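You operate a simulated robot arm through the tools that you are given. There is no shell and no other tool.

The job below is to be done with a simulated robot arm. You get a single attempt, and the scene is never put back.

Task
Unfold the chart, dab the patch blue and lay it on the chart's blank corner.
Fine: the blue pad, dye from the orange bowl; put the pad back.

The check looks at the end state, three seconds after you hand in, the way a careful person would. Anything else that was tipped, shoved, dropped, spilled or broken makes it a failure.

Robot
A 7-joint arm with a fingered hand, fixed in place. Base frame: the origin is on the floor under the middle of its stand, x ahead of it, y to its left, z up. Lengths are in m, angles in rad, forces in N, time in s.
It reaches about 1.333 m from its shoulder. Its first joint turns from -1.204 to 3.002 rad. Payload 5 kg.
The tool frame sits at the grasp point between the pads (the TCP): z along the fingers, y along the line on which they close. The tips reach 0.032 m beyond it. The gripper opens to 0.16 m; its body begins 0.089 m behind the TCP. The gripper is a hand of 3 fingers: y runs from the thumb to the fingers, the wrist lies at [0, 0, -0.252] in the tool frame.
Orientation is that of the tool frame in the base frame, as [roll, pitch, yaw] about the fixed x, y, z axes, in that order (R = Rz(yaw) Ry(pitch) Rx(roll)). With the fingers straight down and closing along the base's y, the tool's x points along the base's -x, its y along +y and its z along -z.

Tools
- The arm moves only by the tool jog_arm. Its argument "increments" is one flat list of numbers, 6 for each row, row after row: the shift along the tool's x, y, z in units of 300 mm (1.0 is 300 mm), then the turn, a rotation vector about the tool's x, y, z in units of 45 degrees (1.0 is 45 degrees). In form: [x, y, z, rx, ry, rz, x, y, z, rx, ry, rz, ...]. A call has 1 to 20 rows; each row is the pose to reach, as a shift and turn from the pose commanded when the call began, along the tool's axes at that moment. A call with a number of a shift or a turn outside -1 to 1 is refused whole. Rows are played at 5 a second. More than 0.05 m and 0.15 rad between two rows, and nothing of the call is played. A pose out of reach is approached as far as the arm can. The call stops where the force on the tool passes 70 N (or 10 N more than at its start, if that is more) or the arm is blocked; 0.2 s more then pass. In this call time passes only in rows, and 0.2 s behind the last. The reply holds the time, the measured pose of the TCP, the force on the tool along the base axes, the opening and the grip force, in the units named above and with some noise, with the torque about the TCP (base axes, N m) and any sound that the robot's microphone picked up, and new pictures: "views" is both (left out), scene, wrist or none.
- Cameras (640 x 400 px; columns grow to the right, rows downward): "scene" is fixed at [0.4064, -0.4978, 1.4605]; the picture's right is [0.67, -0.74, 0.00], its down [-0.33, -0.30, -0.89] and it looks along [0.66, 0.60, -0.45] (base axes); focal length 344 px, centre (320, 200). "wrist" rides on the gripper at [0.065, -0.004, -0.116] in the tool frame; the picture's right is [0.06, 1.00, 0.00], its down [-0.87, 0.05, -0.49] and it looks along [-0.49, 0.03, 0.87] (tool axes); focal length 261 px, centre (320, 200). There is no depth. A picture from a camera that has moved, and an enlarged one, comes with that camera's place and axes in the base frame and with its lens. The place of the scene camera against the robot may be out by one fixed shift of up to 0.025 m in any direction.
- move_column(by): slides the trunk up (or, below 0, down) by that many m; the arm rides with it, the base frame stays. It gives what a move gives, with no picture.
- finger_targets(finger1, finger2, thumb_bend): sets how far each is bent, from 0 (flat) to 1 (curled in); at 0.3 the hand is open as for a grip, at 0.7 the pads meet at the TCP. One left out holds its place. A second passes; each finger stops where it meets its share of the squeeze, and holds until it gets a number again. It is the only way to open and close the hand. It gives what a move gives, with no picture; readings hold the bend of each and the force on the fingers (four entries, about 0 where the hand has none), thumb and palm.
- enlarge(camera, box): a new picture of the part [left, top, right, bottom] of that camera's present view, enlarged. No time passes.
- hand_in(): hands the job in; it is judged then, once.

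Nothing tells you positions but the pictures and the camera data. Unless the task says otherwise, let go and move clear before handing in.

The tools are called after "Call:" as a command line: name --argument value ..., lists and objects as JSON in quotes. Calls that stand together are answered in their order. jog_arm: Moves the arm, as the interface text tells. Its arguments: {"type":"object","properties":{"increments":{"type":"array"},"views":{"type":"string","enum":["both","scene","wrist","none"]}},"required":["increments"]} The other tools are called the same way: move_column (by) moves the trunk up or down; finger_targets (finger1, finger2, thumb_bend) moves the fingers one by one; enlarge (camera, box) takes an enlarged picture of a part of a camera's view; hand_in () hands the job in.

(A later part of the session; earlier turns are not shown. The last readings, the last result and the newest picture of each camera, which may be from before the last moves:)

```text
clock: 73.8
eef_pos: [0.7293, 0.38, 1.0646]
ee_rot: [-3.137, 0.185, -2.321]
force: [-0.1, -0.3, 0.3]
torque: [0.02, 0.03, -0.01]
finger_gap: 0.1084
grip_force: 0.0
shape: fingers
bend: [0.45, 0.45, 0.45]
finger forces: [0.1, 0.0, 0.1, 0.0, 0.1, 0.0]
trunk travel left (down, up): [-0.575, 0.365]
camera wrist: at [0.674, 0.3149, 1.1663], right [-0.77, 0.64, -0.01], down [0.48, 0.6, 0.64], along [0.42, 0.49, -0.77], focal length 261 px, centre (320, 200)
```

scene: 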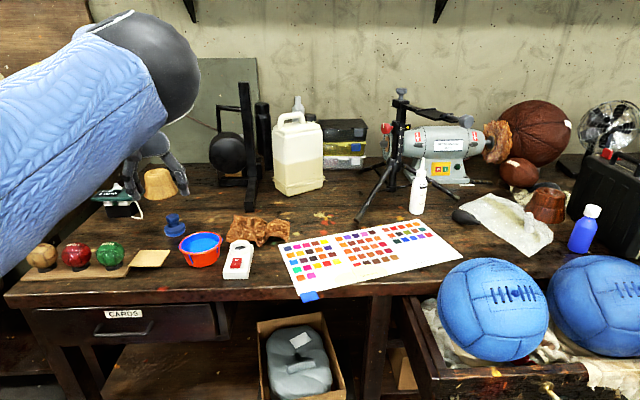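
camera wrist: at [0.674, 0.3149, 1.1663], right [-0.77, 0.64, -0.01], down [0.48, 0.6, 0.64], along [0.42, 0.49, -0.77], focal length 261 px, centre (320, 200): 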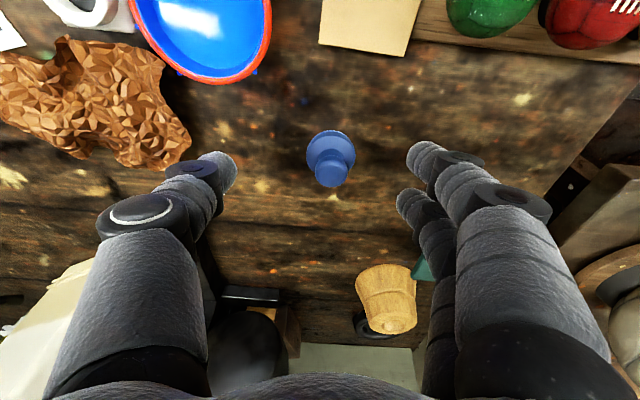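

The hand now leans the right way. I'll measure the pad again from this view.

Call:
enlarge --camera "wrist" --box '[290, 120, 370, 200]'

Call:
enlarge --camera "scene" --box '[150, 200, 230, 260]'

```text
5.00 times, centred on (330, 160) of wrist
camera zoom: at [0.674, 0.3149, 1.1663], right [-0.77, 0.64, -0.01], down [0.48, 0.6, 0.64], along [0.42, 0.49, -0.77], focal length 1303 px, centre (270, 400)
```

zoom: 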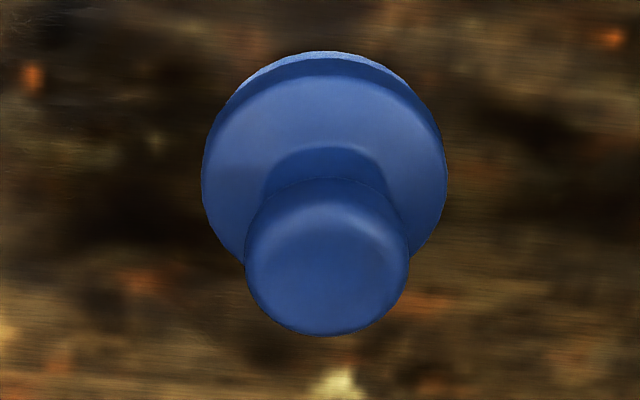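

```text
6.67 times, centred on (190, 230) of scene
camera zoom: at [0.4064, -0.4978, 1.4605], right [0.67, -0.74, 0.0], down [-0.33, -0.3, -0.89], along [0.66, 0.6, -0.45], focal length 2291 px, centre (1187, 0)
```

zoom: 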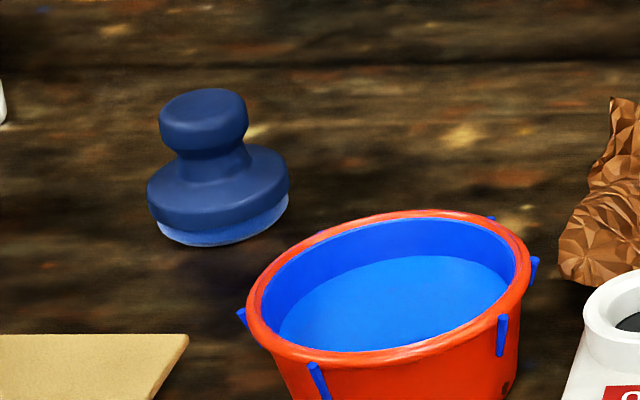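

The knob centre reads (0.775, 0.4525) again, consistent. I'll move over it and descend so the tips come level with the knob.

Call:
jog_arm --increments '[-0.1182, 0.0274, 0.0807, 0, 0, 0, -0.2363, 0.0547, 0.1613, 0, 0, 0, -0.2162, 0.0551, 0.2689, 0, 0, 0, -0.1961, 0.0556, 0.3764, 0, 0, 0]' --views "both"

Call:
enlarge --camera "wrist" --box '[240, 120, 400, 240]'

Call:
enlarge --camera "scene" --box '[110, 140, 250, 260]'

```text
clock: 74.8
eef_pos: [0.7706, 0.4495, 0.9645]
ee_rot: [-3.138, 0.184, -2.319]
force: [-0.1, -0.5, -0.3]
torque: [-0.02, 0.01, 0.0]
finger_gap: 0.1082
grip_force: 0.1
shape: fingers
bend: [0.45, 0.45, 0.45]
finger forces: [0.1, 0.0, 0.0, 0.0, 0.1, 0.0]
trunk travel left (down, up): [-0.575, 0.365]
camera wrist: at [0.7144, 0.3854, 1.0674], right [-0.77, 0.64, -0.01], down [0.48, 0.6, 0.64], along [0.42, 0.49, -0.77], focal length 261 px, centre (320, 200)
```

scene: 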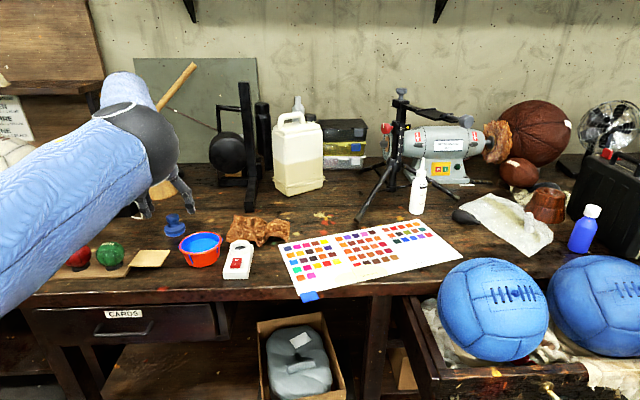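
wrist: 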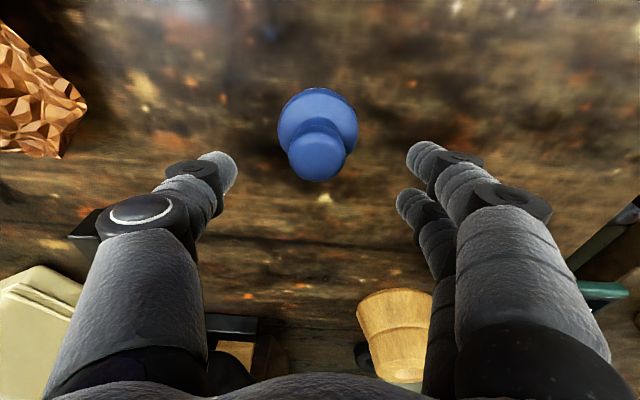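

```text
3.33 times, centred on (320, 180) of wrist
camera zoom: at [0.7144, 0.3854, 1.0674], right [-0.77, 0.64, -0.01], down [0.48, 0.6, 0.64], along [0.42, 0.49, -0.77], focal length 869 px, centre (320, 267)
```

zoom: 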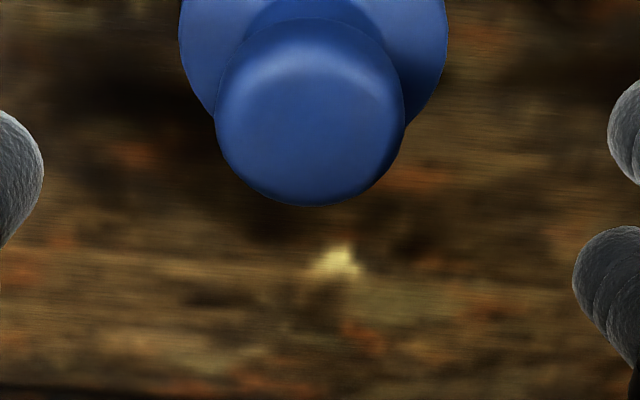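

```text
3.33 times, centred on (180, 200) of scene
camera zoom: at [0.4064, -0.4978, 1.4605], right [0.67, -0.74, 0.0], down [-0.33, -0.3, -0.89], along [0.66, 0.6, -0.45], focal length 1146 px, centre (787, 200)
```

zoom: 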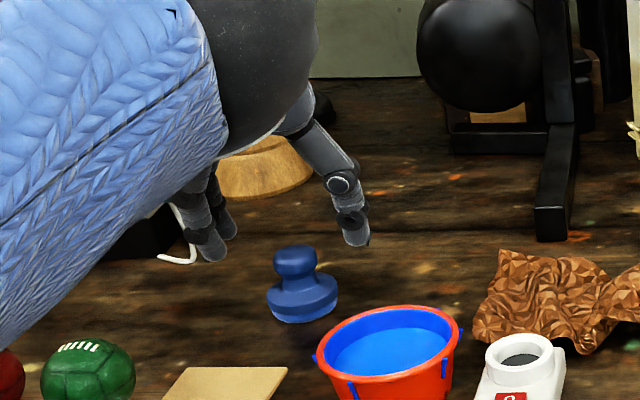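

The knob sits centrally between the digits. I'll descend the last 3 cm and close on the knob.

Call:
jog_arm --increments '[0.013, -0.0025, 0.0535, 0, 0, 0, 0.026, -0.005, 0.107, 0, 0, 0]' --views "none"

Call:
finger_targets --finger1 0.56 --finger2 0.56 --thumb_bend 0.56

Call:
enlarge --camera "wrist" --box '[200, 80, 440, 260]'

Call:
enlarge --camera "scene" --box '[140, 180, 220, 250]'

```text
clock: 75.4
eef_pos: [0.7703, 0.4463, 0.9317]
ee_rot: [-3.141, 0.185, -2.323]
force: [0.2, 0.0, 0.9]
torque: [0.01, 0.02, 0.01]
finger_gap: 0.1083
grip_force: 0.1
shape: fingers
bend: [0.45, 0.45, 0.45]
finger forces: [0.1, 0.1, 0.0, 0.0, 0.0, 0.1]
trunk travel left (down, up): [-0.575, 0.365]
```

```text
clock: 76.4
eef_pos: [0.7694, 0.4459, 0.9325]
ee_rot: [-3.14, 0.185, -2.32]
force: [-0.4, 0.1, -0.1]
torque: [-0.02, 0.04, 0.03]
finger_gap: 0.0639
grip_force: 0.0
shape: fingers
bend: [0.56, 0.56, 0.56]
finger forces: [0.0, 0.0, 0.0, 0.0, 0.0, 0.1]
trunk travel left (down, up): [-0.575, 0.365]
```

```text
2.22 times, centred on (320, 170) of wrist
camera zoom: at [0.7145, 0.3815, 1.0344], right [-0.77, 0.64, -0.01], down [0.48, 0.6, 0.64], along [0.42, 0.49, -0.77], focal length 579 px, centre (320, 267)
```

zoom: 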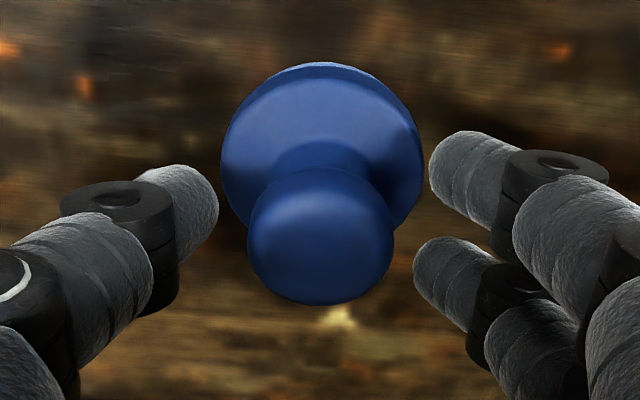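

```text
5.71 times, centred on (180, 215) of scene
camera zoom: at [0.4064, -0.4978, 1.4605], right [0.67, -0.74, 0.0], down [-0.33, -0.3, -0.89], along [0.66, 0.6, -0.45], focal length 1964 px, centre (1120, 114)
```

zoom: 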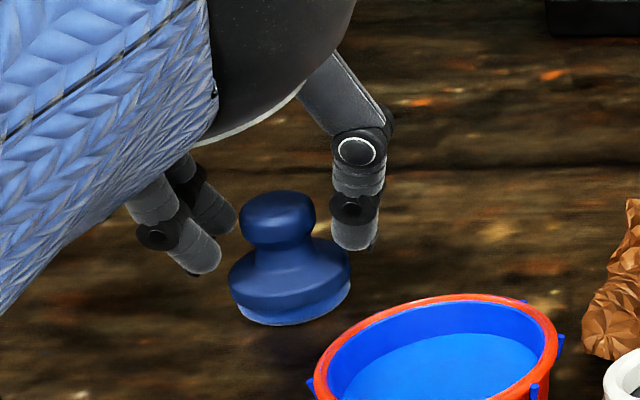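

The knob is centred between thumb and fingers. Closing now.

Call:
finger_targets --finger1 0.72 --finger2 0.72 --thumb_bend 0.72

Call:
enlarge --camera "wrist" --box '[200, 80, 440, 260]'

Call:
enlarge --camera "scene" --box '[140, 180, 220, 250]'

```text
clock: 77.4
eef_pos: [0.7697, 0.4475, 0.9318]
ee_rot: [-3.14, 0.185, -2.321]
force: [0.5, 0.4, -0.3]
torque: [0.01, 0.0, -0.01]
finger_gap: 0.0333
grip_force: 18.0
shape: fingers
bend: [0.68, 0.65, 0.66]
finger forces: [7.6, 10.6, 0.1, 0.0, 17.9, 0.1]
trunk travel left (down, up): [-0.575, 0.365]
```

```text
2.22 times, centred on (320, 170) of wrist
camera zoom: at [0.7145, 0.3816, 1.0343], right [-0.77, 0.64, -0.01], down [0.48, 0.6, 0.64], along [0.42, 0.49, -0.77], focal length 579 px, centre (320, 267)
```

zoom: 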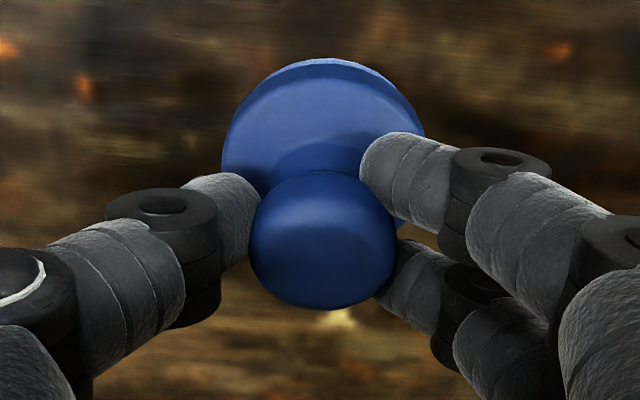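

```text
5.71 times, centred on (180, 215) of scene
camera zoom: at [0.4064, -0.4978, 1.4605], right [0.67, -0.74, 0.0], down [-0.33, -0.3, -0.89], along [0.66, 0.6, -0.45], focal length 1964 px, centre (1120, 114)
```

zoom: 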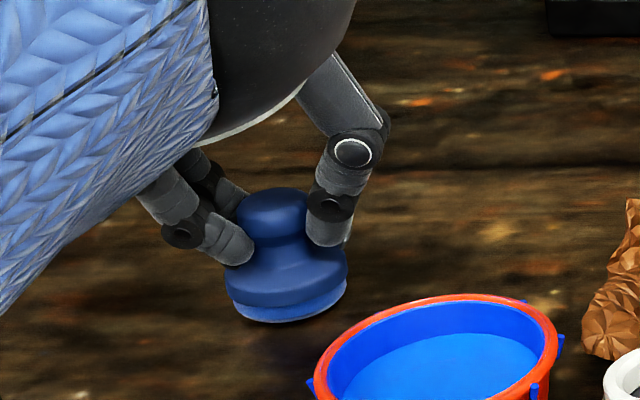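

All three digits hold the knob (about 18 N). I'll lift straight up 9 cm and check the pad hangs upright.

Call:
jog_arm --increments '[-0.009, 0, -0.049, 0, 0, 0, -0.018, 0, -0.098, 0, 0, 0, -0.037, -0.001, -0.197, 0, 0, 0, -0.055, -0.001, -0.295, 0, 0, 0]' --views "both"

Call:
enlarge --camera "scene" --box '[130, 150, 230, 250]'

```text
clock: 78.4
eef_pos: [0.7686, 0.4471, 1.0226]
ee_rot: [-3.141, 0.185, -2.323]
force: [-0.5, 1.3, -1.1]
torque: [0.01, 0.0, -0.05]
finger_gap: 0.0333
grip_force: 18.4
shape: fingers
bend: [0.68, 0.65, 0.66]
finger forces: [7.6, 10.8, 0.0, 0.0, 17.7, 0.1]
trunk travel left (down, up): [-0.575, 0.365]
camera wrist: at [0.7134, 0.3813, 1.1253], right [-0.77, 0.64, -0.01], down [0.48, 0.6, 0.64], along [0.42, 0.49, -0.77], focal length 261 px, centre (320, 200)
```

scene: 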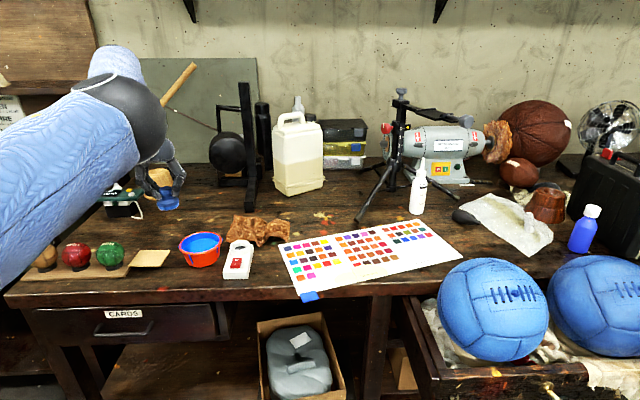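
wrist: 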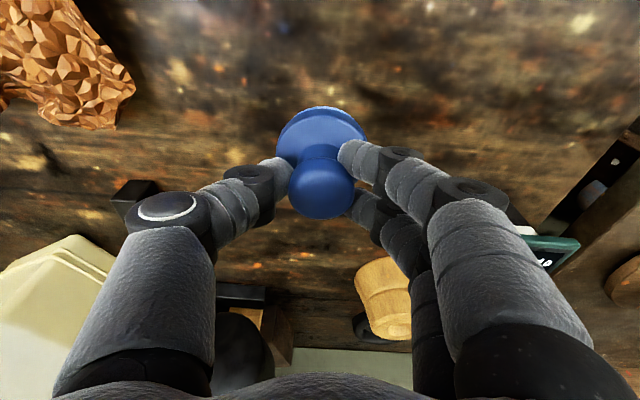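

```text
4.00 times, centred on (180, 200) of scene
camera zoom: at [0.4064, -0.4978, 1.4605], right [0.67, -0.74, 0.0], down [-0.33, -0.3, -0.89], along [0.66, 0.6, -0.45], focal length 1375 px, centre (880, 200)
```

zoom: 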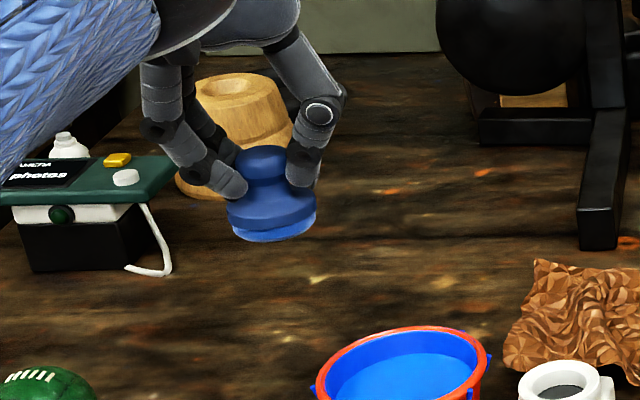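

The pad is held upright. I'll carry it level to above the bowl.

Call:
jog_arm --increments '[0.0963, -0.0775, -0.0177, 0, 0, 0, 0.1925, -0.1549, -0.0353, 0, 0, 0, 0.2888, -0.2324, -0.053, 0, 0, 0, 0.385, -0.3098, -0.0706, 0, 0, 0, 0.4813, -0.3873, -0.0883, 0, 0, 0]' --views "both"

Call:
enlarge --camera "scene" --box '[150, 170, 260, 280]'

Call:
enlarge --camera "wrist" --box '[220, 60, 420, 240]'

```text
clock: 79.6
eef_pos: [0.7574, 0.2598, 1.0225]
ee_rot: [-3.139, 0.186, -2.322]
force: [0.7, -0.3, -1.2]
torque: [0.08, -0.02, 0.02]
finger_gap: 0.0332
grip_force: 18.4
shape: fingers
bend: [0.68, 0.65, 0.66]
finger forces: [7.4, 10.8, 0.0, 0.0, 17.7, 0.1]
trunk travel left (down, up): [-0.575, 0.365]
camera wrist: at [0.7019, 0.1949, 1.1249], right [-0.77, 0.64, -0.01], down [0.48, 0.6, 0.64], along [0.42, 0.49, -0.77], focal length 261 px, centre (320, 200)
```

scene: 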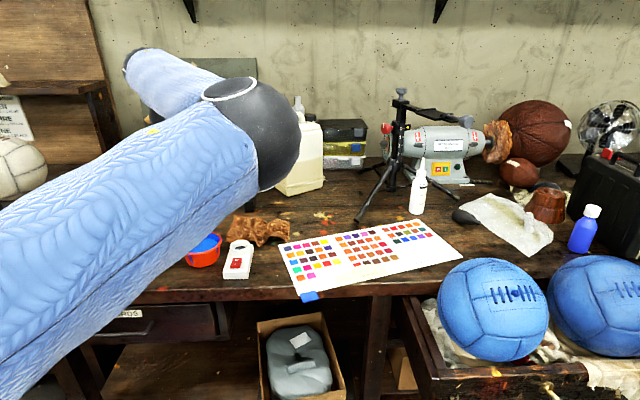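
wrist: 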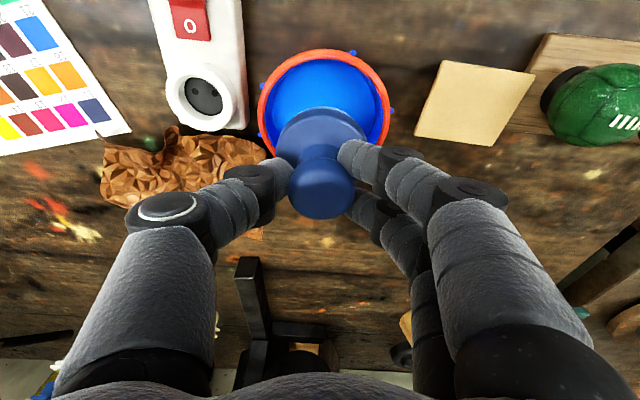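

```text
3.64 times, centred on (205, 225) of scene
camera zoom: at [0.4064, -0.4978, 1.4605], right [0.67, -0.74, 0.0], down [-0.33, -0.3, -0.89], along [0.66, 0.6, -0.45], focal length 1250 px, centre (738, 109)
```

zoom: 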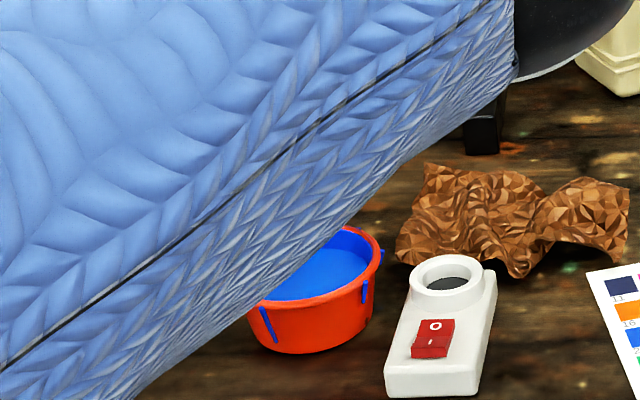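

```text
2.22 times, centred on (320, 150) of wrist
camera zoom: at [0.7019, 0.1949, 1.1249], right [-0.77, 0.64, -0.01], down [0.48, 0.6, 0.64], along [0.42, 0.49, -0.77], focal length 579 px, centre (320, 311)
```

zoom: 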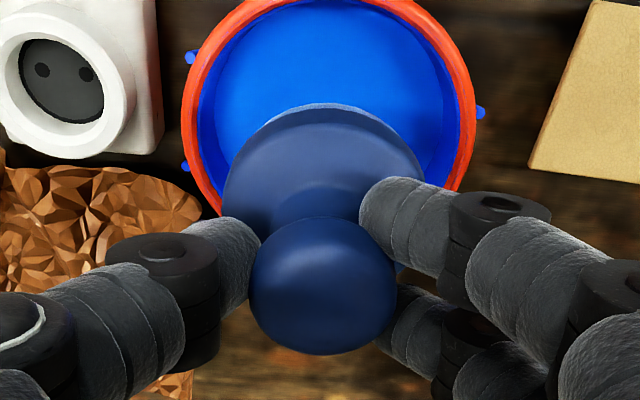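

The pad is centred over the bowl within a few millimetres. I'll lower it gently so its underside just enters the dye, then raise it.

Call:
jog_arm --increments '[0.0126, 0.0003, 0.0672, 0, 0, 0, 0.0252, 0.0007, 0.1343, 0, 0, 0, 0.0315, 0.0009, 0.168, 0, 0, 0, 0.0377, 0.001, 0.2015, 0, 0, 0]' --views "both"

Call:
enlarge --camera "wrist" --box '[220, 60, 420, 240]'

```text
clock: 80.6
eef_pos: [0.7547, 0.261, 0.9599]
ee_rot: [-3.139, 0.185, -2.321]
force: [0.0, 0.4, -0.1]
torque: [-0.02, -0.02, -0.03]
finger_gap: 0.0332
grip_force: 18.4
shape: fingers
bend: [0.68, 0.65, 0.66]
finger forces: [7.6, 10.9, 0.0, 0.1, 17.6, 0.0]
trunk travel left (down, up): [-0.575, 0.365]
camera wrist: at [0.7001, 0.1954, 1.0623], right [-0.77, 0.64, -0.01], down [0.48, 0.6, 0.64], along [0.42, 0.49, -0.77], focal length 261 px, centre (320, 200)
```

scene: 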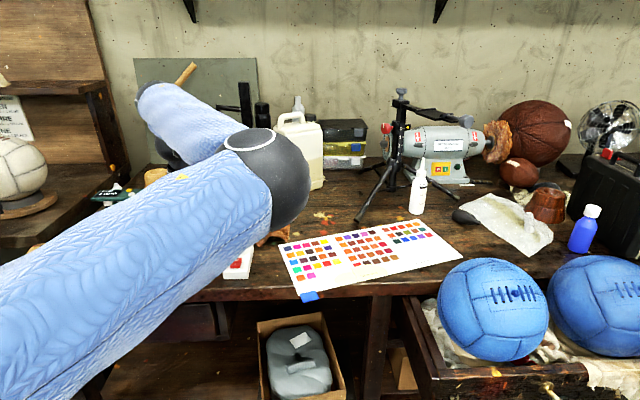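
wrist: 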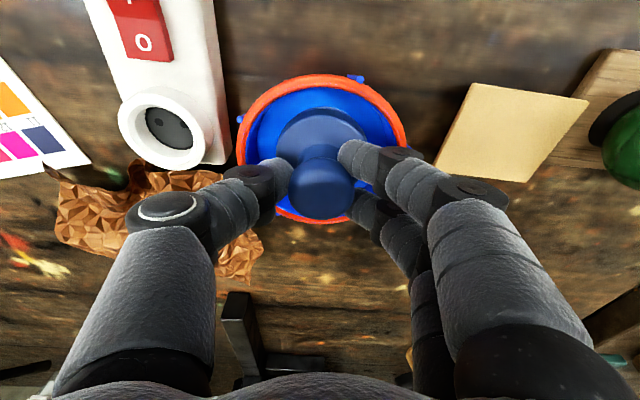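

```text
2.22 times, centred on (320, 150) of wrist
camera zoom: at [0.7001, 0.1954, 1.0623], right [-0.77, 0.64, -0.01], down [0.48, 0.6, 0.64], along [0.42, 0.49, -0.77], focal length 579 px, centre (320, 311)
```

zoom: 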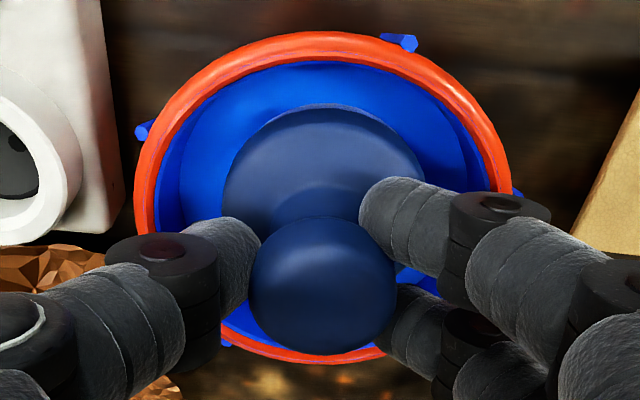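

No contact force yet, with the pad's underside about 8 mm below where I judge the dye surface to be. I'll go a few millimetres deeper to be sure, watching the force.

Call:
jog_arm --increments '[0.0025, 0.0001, 0.0131, 0, 0, 0, 0.0049, 0.0001, 0.0262, 0, 0, 0]' --views "none"

Call:
enlarge --camera "wrist" --box '[220, 60, 420, 240]'

```text
clock: 81.2
eef_pos: [0.7559, 0.2603, 0.952]
ee_rot: [-3.139, 0.185, -2.32]
force: [0.5, 1.0, -0.5]
torque: [0.02, 0.02, 0.01]
finger_gap: 0.033
grip_force: 17.8
shape: fingers
bend: [0.68, 0.65, 0.66]
finger forces: [7.6, 10.9, 0.0, 0.0, 17.6, 0.0]
trunk travel left (down, up): [-0.575, 0.365]
```

```text
2.22 times, centred on (320, 150) of wrist
camera zoom: at [0.7, 0.1948, 1.0545], right [-0.77, 0.64, -0.01], down [0.48, 0.6, 0.64], along [0.42, 0.49, -0.77], focal length 579 px, centre (320, 311)
```

zoom: 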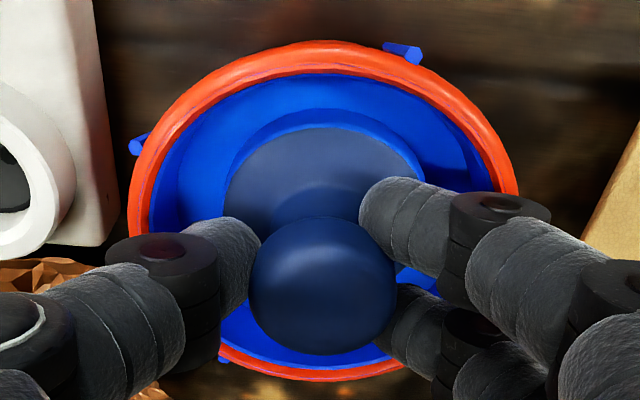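

The pad's lower part is now wet in the dye. I'll raise it straight up and check that it took colour.

Call:
jog_arm --increments '[-0.009, 0, -0.049, 0, 0, 0, -0.018, 0, -0.098, 0, 0, 0, -0.037, -0.001, -0.197, 0, 0, 0, -0.0521, -0.0013, -0.2785, 0, 0, 0]' --views "both"

Call:
enlarge --camera "wrist" --box '[220, 60, 420, 240]'

```text
clock: 82.2
eef_pos: [0.7551, 0.2603, 1.0371]
ee_rot: [-3.139, 0.184, -2.323]
force: [0.1, -0.1, -1.1]
torque: [0.01, -0.03, 0.04]
finger_gap: 0.0328
grip_force: 18.2
shape: fingers
bend: [0.68, 0.65, 0.66]
finger forces: [7.8, 11.1, 0.1, 0.1, 17.5, 0.1]
trunk travel left (down, up): [-0.575, 0.365]
camera wrist: at [0.7, 0.1955, 1.1398], right [-0.77, 0.64, -0.01], down [0.48, 0.6, 0.64], along [0.42, 0.49, -0.77], focal length 261 px, centre (320, 200)
```

scene: 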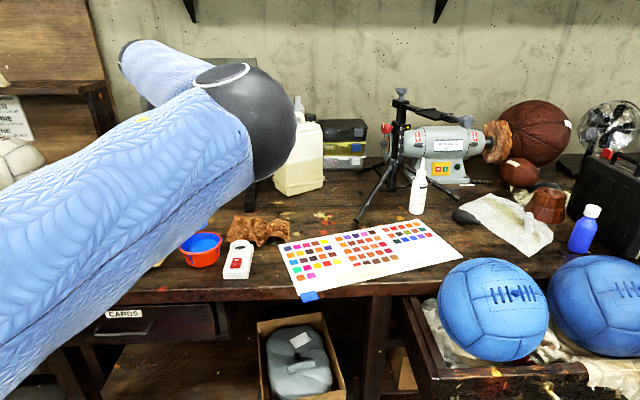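
wrist: 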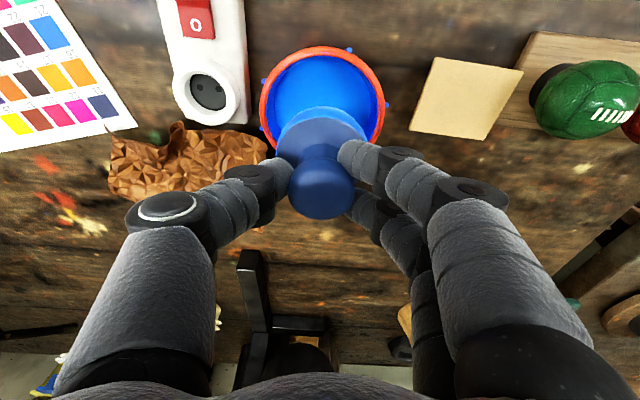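

```text
2.22 times, centred on (320, 150) of wrist
camera zoom: at [0.7, 0.1955, 1.1398], right [-0.77, 0.64, -0.01], down [0.48, 0.6, 0.64], along [0.42, 0.49, -0.77], focal length 579 px, centre (320, 311)
```

zoom: 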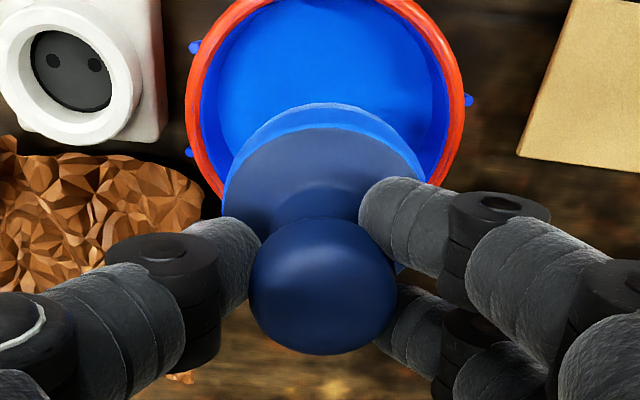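

The pad's rim shows fresh blue. The green ball stands close to the patch, so I'll turn the hand about the vertical so no finger points at it, then carry the pad over the patch.

Call:
jog_arm --increments '[0, 0, 0, 0.0319, 0.0008, 0.1704, 0, 0, 0, 0.0638, 0.0016, 0.3407, 0, 0, 0, 0.0956, 0.0023, 0.5111, 0, 0, 0, 0.1275, 0.0031, 0.6814, 0, 0, 0, 0.1594, 0.0039, 0.8518]' --views "none"

Call:
jog_arm --increments '[0, 0, 0, 0.0319, 0.0008, 0.1704, 0, 0, 0, 0.0638, 0.0016, 0.3407, 0, 0, 0, 0.0956, 0.0023, 0.5111, 0, 0, 0, 0.1275, 0.0031, 0.6814, 0, 0, 0, 0.1594, 0.0039, 0.8518]' --views "both"

```text
clock: 83.4
eef_pos: [0.7559, 0.261, 1.0378]
ee_rot: [-3.14, 0.185, -3.007]
force: [0.3, -0.4, -0.9]
torque: [-0.03, 0.01, 0.04]
finger_gap: 0.0332
grip_force: 17.8
shape: fingers
bend: [0.68, 0.65, 0.66]
finger forces: [7.7, 11.1, 0.1, 0.0, 17.5, 0.0]
trunk travel left (down, up): [-0.575, 0.365]
```

```text
clock: 84.6
eef_pos: [0.755, 0.2592, 1.0364]
ee_rot: [-3.136, 0.184, 2.6]
force: [-0.2, -0.2, -0.9]
torque: [0.02, 0.01, -0.01]
finger_gap: 0.033
grip_force: 18.0
shape: fingers
bend: [0.68, 0.65, 0.66]
finger forces: [7.8, 11.1, 0.0, 0.0, 17.4, 0.0]
trunk travel left (down, up): [-0.575, 0.365]
camera wrist: at [0.6806, 0.3008, 1.139], right [0.46, 0.89, -0.02], down [0.68, -0.35, 0.64], along [0.56, -0.31, -0.77], focal length 261 px, centre (320, 200)
```

scene: 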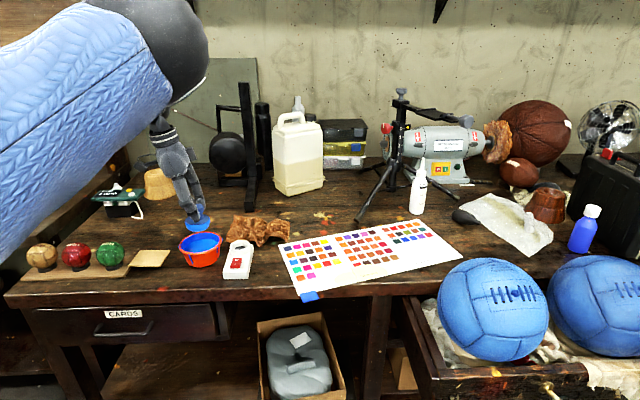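
wrist: 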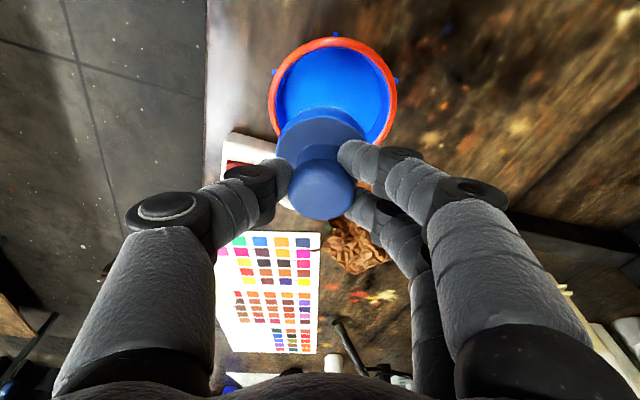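

Now I'll move the pad over the patch at the same height.

Call:
jog_arm --increments '[0.1164, 0.0248, -0.0218, 0, 0, 0, 0.2329, 0.0495, -0.0437, 0, 0, 0, 0.3493, 0.0743, -0.0655, 0, 0, 0, 0.4657, 0.099, -0.0873, 0, 0, 0]' --views "both"

Call:
enlarge --camera "scene" --box '[90, 170, 210, 290]'

Call:
enlarge --camera "wrist" --box '[220, 40, 420, 240]'

```text
clock: 85.6
eef_pos: [0.6491, 0.3599, 1.0375]
ee_rot: [-3.135, 0.183, 2.6]
force: [0.3, -0.6, -0.3]
torque: [-0.02, -0.02, -0.02]
finger_gap: 0.0329
grip_force: 18.1
shape: fingers
bend: [0.68, 0.65, 0.66]
finger forces: [8.0, 11.2, 0.0, 0.0, 17.5, 0.0]
trunk travel left (down, up): [-0.575, 0.365]
camera wrist: at [0.5749, 0.3996, 1.1393], right [0.46, 0.89, -0.02], down [0.68, -0.35, 0.64], along [0.56, -0.31, -0.77], focal length 261 px, centre (320, 200)
```

scene: 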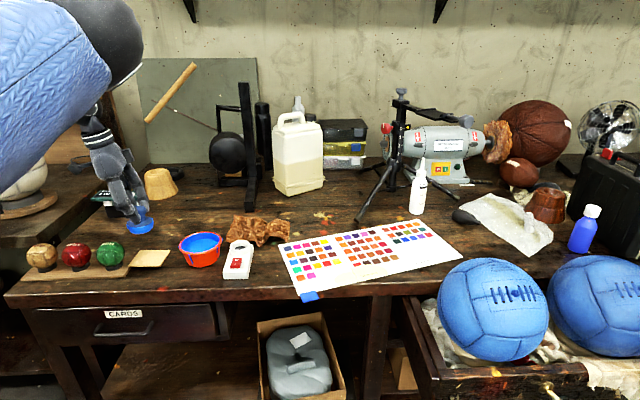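
wrist: 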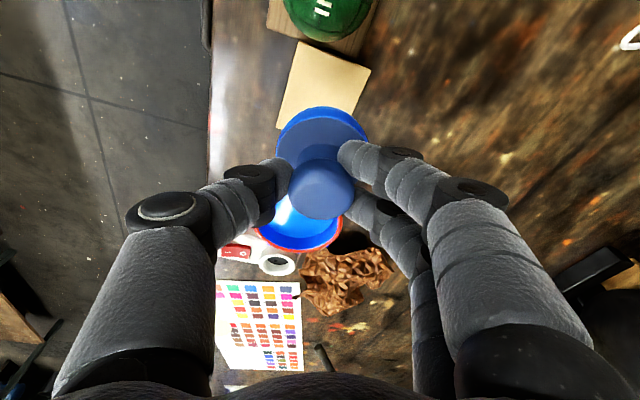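

```text
3.33 times, centred on (150, 230) of scene
camera zoom: at [0.4064, -0.4978, 1.4605], right [0.67, -0.74, 0.0], down [-0.33, -0.3, -0.89], along [0.66, 0.6, -0.45], focal length 1146 px, centre (887, 100)
```

zoom: 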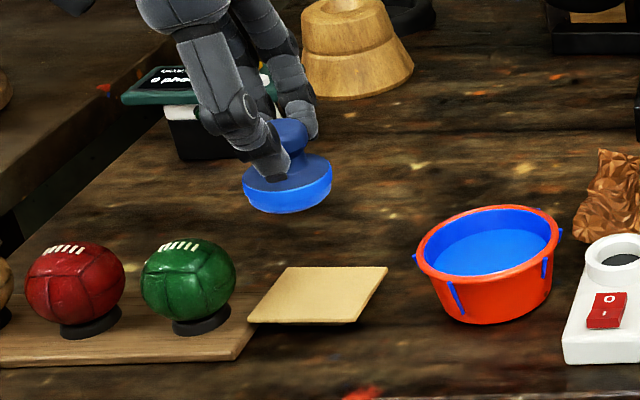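

```text
2.00 times, centred on (320, 140) of wrist
camera zoom: at [0.5749, 0.3996, 1.1393], right [0.46, 0.89, -0.02], down [0.68, -0.35, 0.64], along [0.56, -0.31, -0.77], focal length 521 px, centre (320, 320)
```

zoom: 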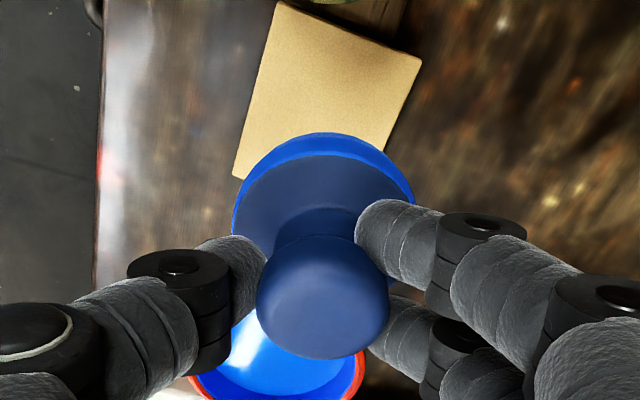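

The pad is dripping-blue and appears centred over the patch. I'll lower most of the way and check alignment before touching.

Call:
jog_arm --increments '[0.0142, 0.0004, 0.0765, 0, 0, 0, 0.0285, 0.0009, 0.1529, 0, 0, 0, 0.0427, 0.0013, 0.2294, 0, 0, 0]' --views "both"

Call:
enlarge --camera "scene" --box '[100, 200, 200, 290]'

Call:
enlarge --camera "wrist" --box '[220, 40, 420, 240]'

```text
clock: 86.4
eef_pos: [0.6481, 0.3608, 0.9658]
ee_rot: [-3.136, 0.183, 2.6]
force: [0.1, -0.1, 0.1]
torque: [-0.03, 0.01, 0.02]
finger_gap: 0.033
grip_force: 18.6
shape: fingers
bend: [0.68, 0.65, 0.66]
finger forces: [7.8, 11.3, 0.0, 0.1, 17.4, 0.0]
trunk travel left (down, up): [-0.575, 0.365]
camera wrist: at [0.5748, 0.4004, 1.0684], right [0.46, 0.89, -0.02], down [0.69, -0.35, 0.64], along [0.56, -0.31, -0.77], focal length 261 px, centre (320, 200)
```

scene: 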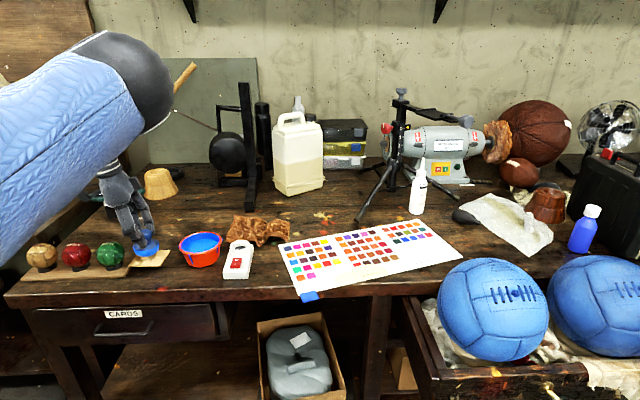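
wrist: 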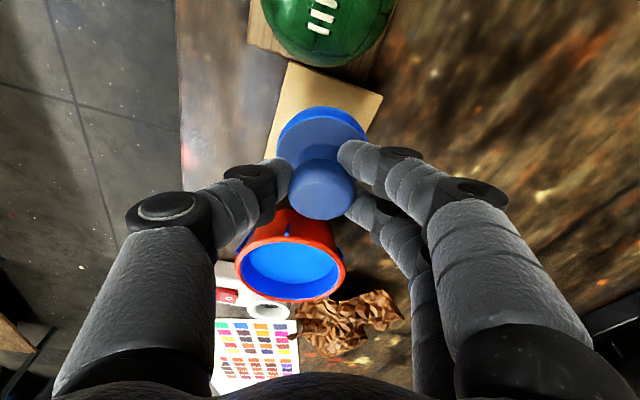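

```text
4.44 times, centred on (150, 245) of scene
camera zoom: at [0.4064, -0.4978, 1.4605], right [0.67, -0.74, 0.0], down [-0.33, -0.3, -0.89], along [0.66, 0.6, -0.45], focal length 1527 px, centre (1076, 0)
```

zoom: 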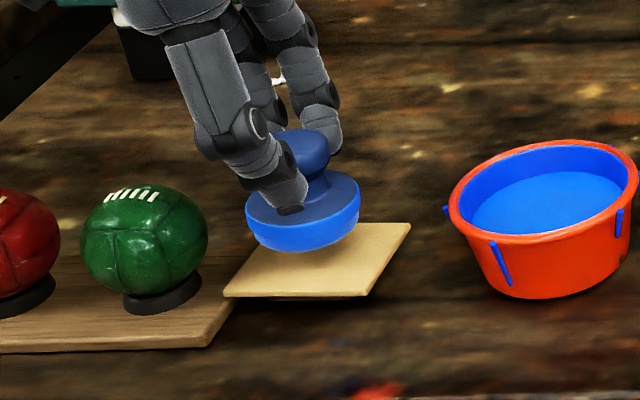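

```text
2.00 times, centred on (320, 140) of wrist
camera zoom: at [0.5748, 0.4004, 1.0684], right [0.46, 0.89, -0.02], down [0.69, -0.35, 0.64], along [0.56, -0.31, -0.77], focal length 521 px, centre (320, 320)
```

zoom: 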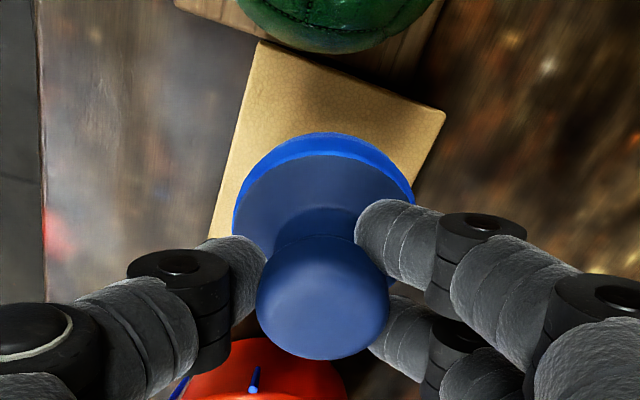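

From the wrist camera the pad is within about 6 mm of the patch centre. I'll lower to contact in small steps and press gently.

Call:
jog_arm --increments '[0.0085, 0, 0.0393, 0, 0, 0]' --views "none"

Call:
jog_arm --increments '[0.0012, 0, 0.0066, 0, 0, 0]' --views "none"

Call:
jog_arm --increments '[0.0012, 0, 0.0066, 0, 0, 0]' --views "none"

```text
clock: 86.8
eef_pos: [0.6495, 0.3597, 0.9527]
ee_rot: [-3.136, 0.182, 2.602]
force: [0.9, -0.3, 0.0]
torque: [0.0, 0.04, 0.02]
finger_gap: 0.0326
grip_force: 18.4
shape: fingers
bend: [0.68, 0.65, 0.66]
finger forces: [7.9, 11.3, 0.0, 0.1, 17.4, 0.1]
trunk travel left (down, up): [-0.575, 0.365]
```

```text
clock: 87.2
eef_pos: [0.6492, 0.3593, 0.9528]
ee_rot: [-3.136, 0.185, 2.6]
force: [0.0, 1.4, -1.1]
torque: [-0.02, 0.0, 0.02]
finger_gap: 0.0327
grip_force: 18.2
shape: fingers
bend: [0.68, 0.65, 0.66]
finger forces: [7.8, 11.3, 0.0, 0.0, 17.4, 0.0]
trunk travel left (down, up): [-0.575, 0.365]
```

```text
clock: 87.6
eef_pos: [0.6482, 0.3596, 0.9502]
ee_rot: [-3.137, 0.183, 2.6]
force: [0.6, -0.8, -0.2]
torque: [0.0, 0.01, 0.0]
finger_gap: 0.0327
grip_force: 17.7
shape: fingers
bend: [0.68, 0.65, 0.66]
finger forces: [7.9, 11.4, 0.1, 0.0, 17.3, 0.0]
trunk travel left (down, up): [-0.575, 0.365]
```

Call:
jog_arm --increments '[0.0012, 0, 0.0066, 0, 0, 0]' --views "none"

Call:
jog_arm --increments '[0.0012, 0, 0.0066, 0, 0, 0]' --views "both"

Call:
enlarge --camera "scene" --box '[100, 200, 200, 290]'

```text
clock: 88.0
eef_pos: [0.648, 0.3601, 0.9492]
ee_rot: [-3.137, 0.183, 2.601]
force: [-1.0, 0.6, 5.5]
torque: [-0.03, -0.04, 0.03]
finger_gap: 0.0327
grip_force: 18.3
shape: fingers
bend: [0.68, 0.66, 0.66]
finger forces: [8.4, 11.5, 0.1, 0.0, 17.7, 0.1]
trunk travel left (down, up): [-0.575, 0.365]
```

```text
clock: 88.4
eef_pos: [0.6482, 0.3598, 0.9467]
ee_rot: [-3.137, 0.183, 2.6]
force: [-2.9, 3.2, 10.7]
torque: [-0.02, -0.07, -0.01]
finger_gap: 0.0324
grip_force: 18.7
shape: fingers
bend: [0.69, 0.67, 0.67]
finger forces: [8.5, 11.5, 0.1, 0.0, 16.9, 0.0]
trunk travel left (down, up): [-0.575, 0.365]
camera wrist: at [0.5729, 0.4001, 1.0502], right [0.46, 0.89, -0.01], down [0.68, -0.35, 0.64], along [0.56, -0.31, -0.77], focal length 261 px, centre (320, 200)
```

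scene: 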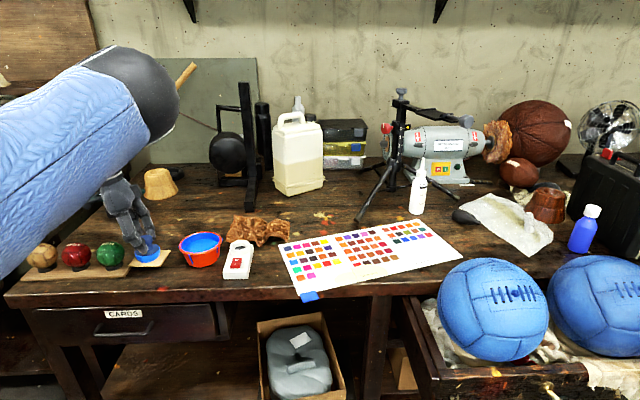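
wrist: 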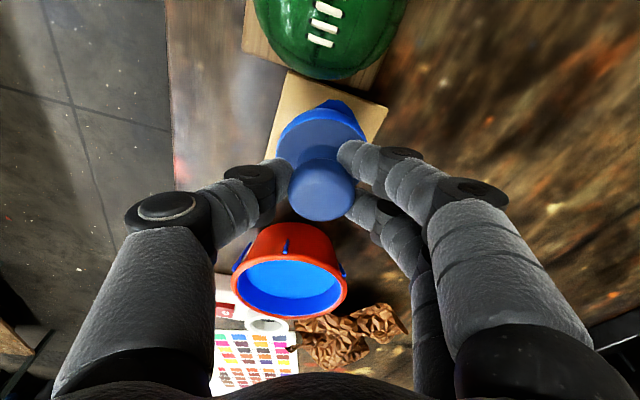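

```text
4.44 times, centred on (150, 245) of scene
camera zoom: at [0.4064, -0.4978, 1.4605], right [0.67, -0.74, 0.0], down [-0.33, -0.3, -0.89], along [0.66, 0.6, -0.45], focal length 1527 px, centre (1076, 0)
```

zoom: 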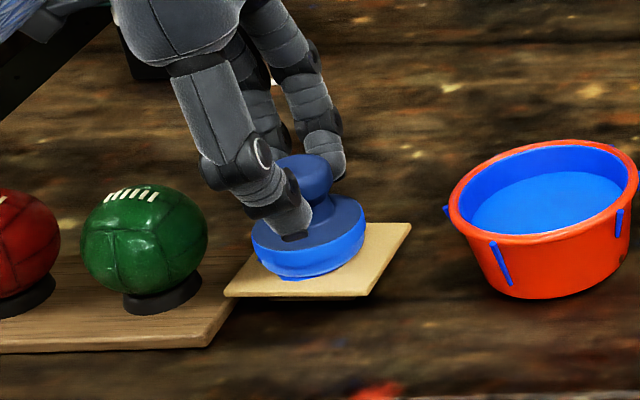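

The pad presses on the patch with about 11 N and blue is showing around its edge. I'll lift it and look at the result.

Call:
jog_arm --increments '[-0.0122, 0, -0.0655, 0, 0, 0, -0.0305, -0.0009, -0.1639, 0, 0, 0, -0.0549, -0.0016, -0.2949, 0, 0, 0]' --views "both"

Call:
enlarge --camera "scene" --box '[100, 200, 200, 290]'

Call:
enlarge --camera "wrist" --box '[240, 40, 400, 200]'

```text
clock: 89.2
eef_pos: [0.6473, 0.3602, 1.0372]
ee_rot: [-3.137, 0.183, 2.6]
force: [0.1, -0.7, -1.0]
torque: [0.0, -0.05, -0.02]
finger_gap: 0.0326
grip_force: 19.1
shape: fingers
bend: [0.69, 0.67, 0.67]
finger forces: [8.3, 11.9, 0.1, 0.0, 17.8, 0.0]
trunk travel left (down, up): [-0.575, 0.365]
camera wrist: at [0.5721, 0.4002, 1.139], right [0.46, 0.89, -0.02], down [0.69, -0.35, 0.64], along [0.56, -0.31, -0.77], focal length 261 px, centre (320, 200)
```

scene: 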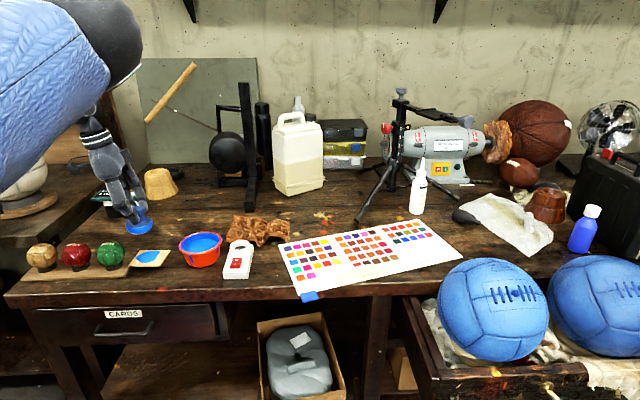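
wrist: 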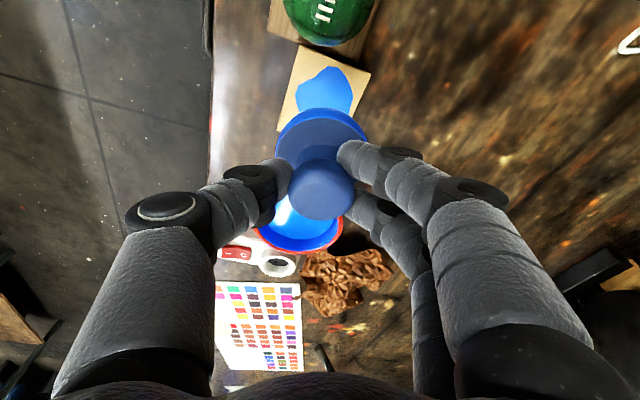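

```text
4.44 times, centred on (150, 245) of scene
camera zoom: at [0.4064, -0.4978, 1.4605], right [0.67, -0.74, 0.0], down [-0.33, -0.3, -0.89], along [0.66, 0.6, -0.45], focal length 1527 px, centre (1076, 0)
```

zoom: 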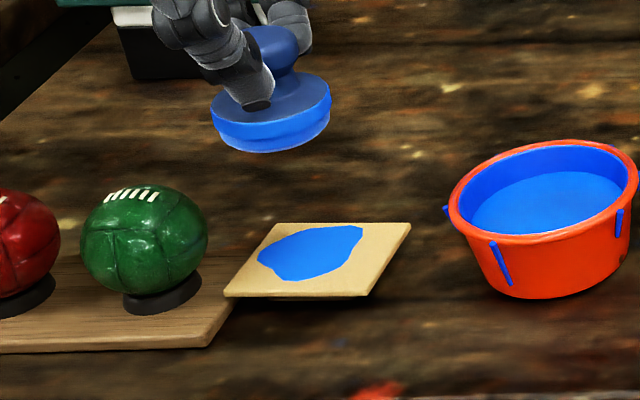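

```text
2.50 times, centred on (320, 120) of wrist
camera zoom: at [0.5721, 0.4002, 1.139], right [0.46, 0.89, -0.02], down [0.69, -0.35, 0.64], along [0.56, -0.31, -0.77], focal length 652 px, centre (320, 400)
```

zoom: 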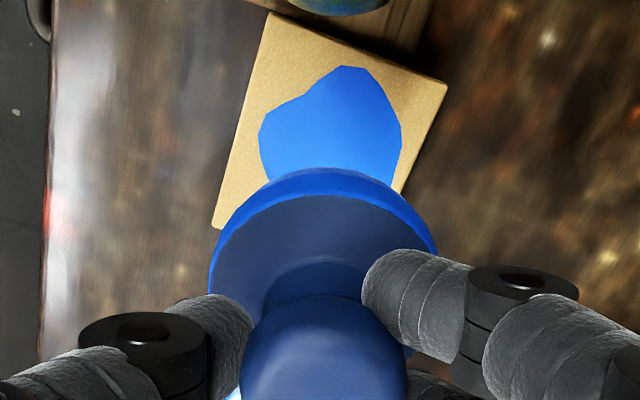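

The patch has a clear blue dab about the size of the pad. For better cover I'll dab once more, offset about 12 mm along the patch away from the ball.

Call:
jog_arm --increments '[-0.0377, -0.011, 0.007, 0, 0, 0, -0.02, -0.0105, 0.1, 0, 0, 0, -0.005, -0.01, 0.19, 0, 0, 0, 0.0123, -0.0093, 0.2763, 0, 0, 0, 0.0172, -0.0093, 0.3025, 0, 0, 0]' --views "none"

Call:
jog_arm --increments '[0.0012, 0, 0.0066, 0, 0, 0]' --views "none"

Call:
enlarge --camera "scene" --box '[100, 200, 200, 290]'

```text
clock: 90.4
eef_pos: [0.6567, 0.3512, 0.9479]
ee_rot: [-3.138, 0.183, 2.6]
force: [0.4, 2.3, 8.5]
torque: [0.01, -0.13, 0.04]
finger_gap: 0.0326
grip_force: 17.7
shape: fingers
bend: [0.69, 0.67, 0.67]
finger forces: [8.7, 11.8, 0.0, 0.1, 15.6, 0.0]
trunk travel left (down, up): [-0.575, 0.365]
```

```text
clock: 90.8
eef_pos: [0.6577, 0.3514, 0.9432]
ee_rot: [-3.137, 0.185, 2.599]
force: [0.4, -0.4, -0.4]
torque: [0.02, 0.0, 0.01]
finger_gap: 0.0264
grip_force: 14.6
shape: fingers
bend: [0.7, 0.67, 0.68]
finger forces: [7.5, 8.7, 0.0, 0.0, 12.9, 0.0]
trunk travel left (down, up): [-0.575, 0.365]
```

```text
4.44 times, centred on (150, 245) of scene
camera zoom: at [0.4064, -0.4978, 1.4605], right [0.67, -0.74, 0.0], down [-0.33, -0.3, -0.89], along [0.66, 0.6, -0.45], focal length 1527 px, centre (1076, 0)
```

zoom: 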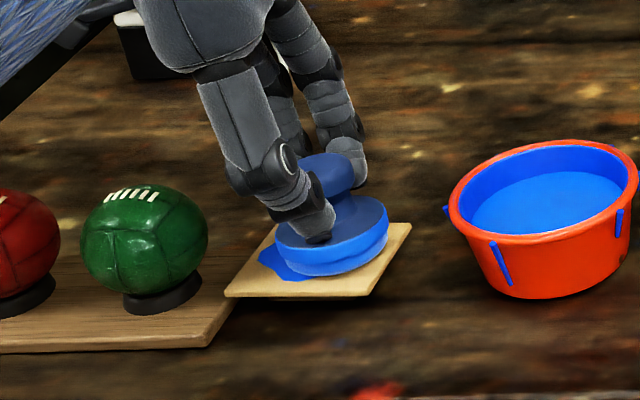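

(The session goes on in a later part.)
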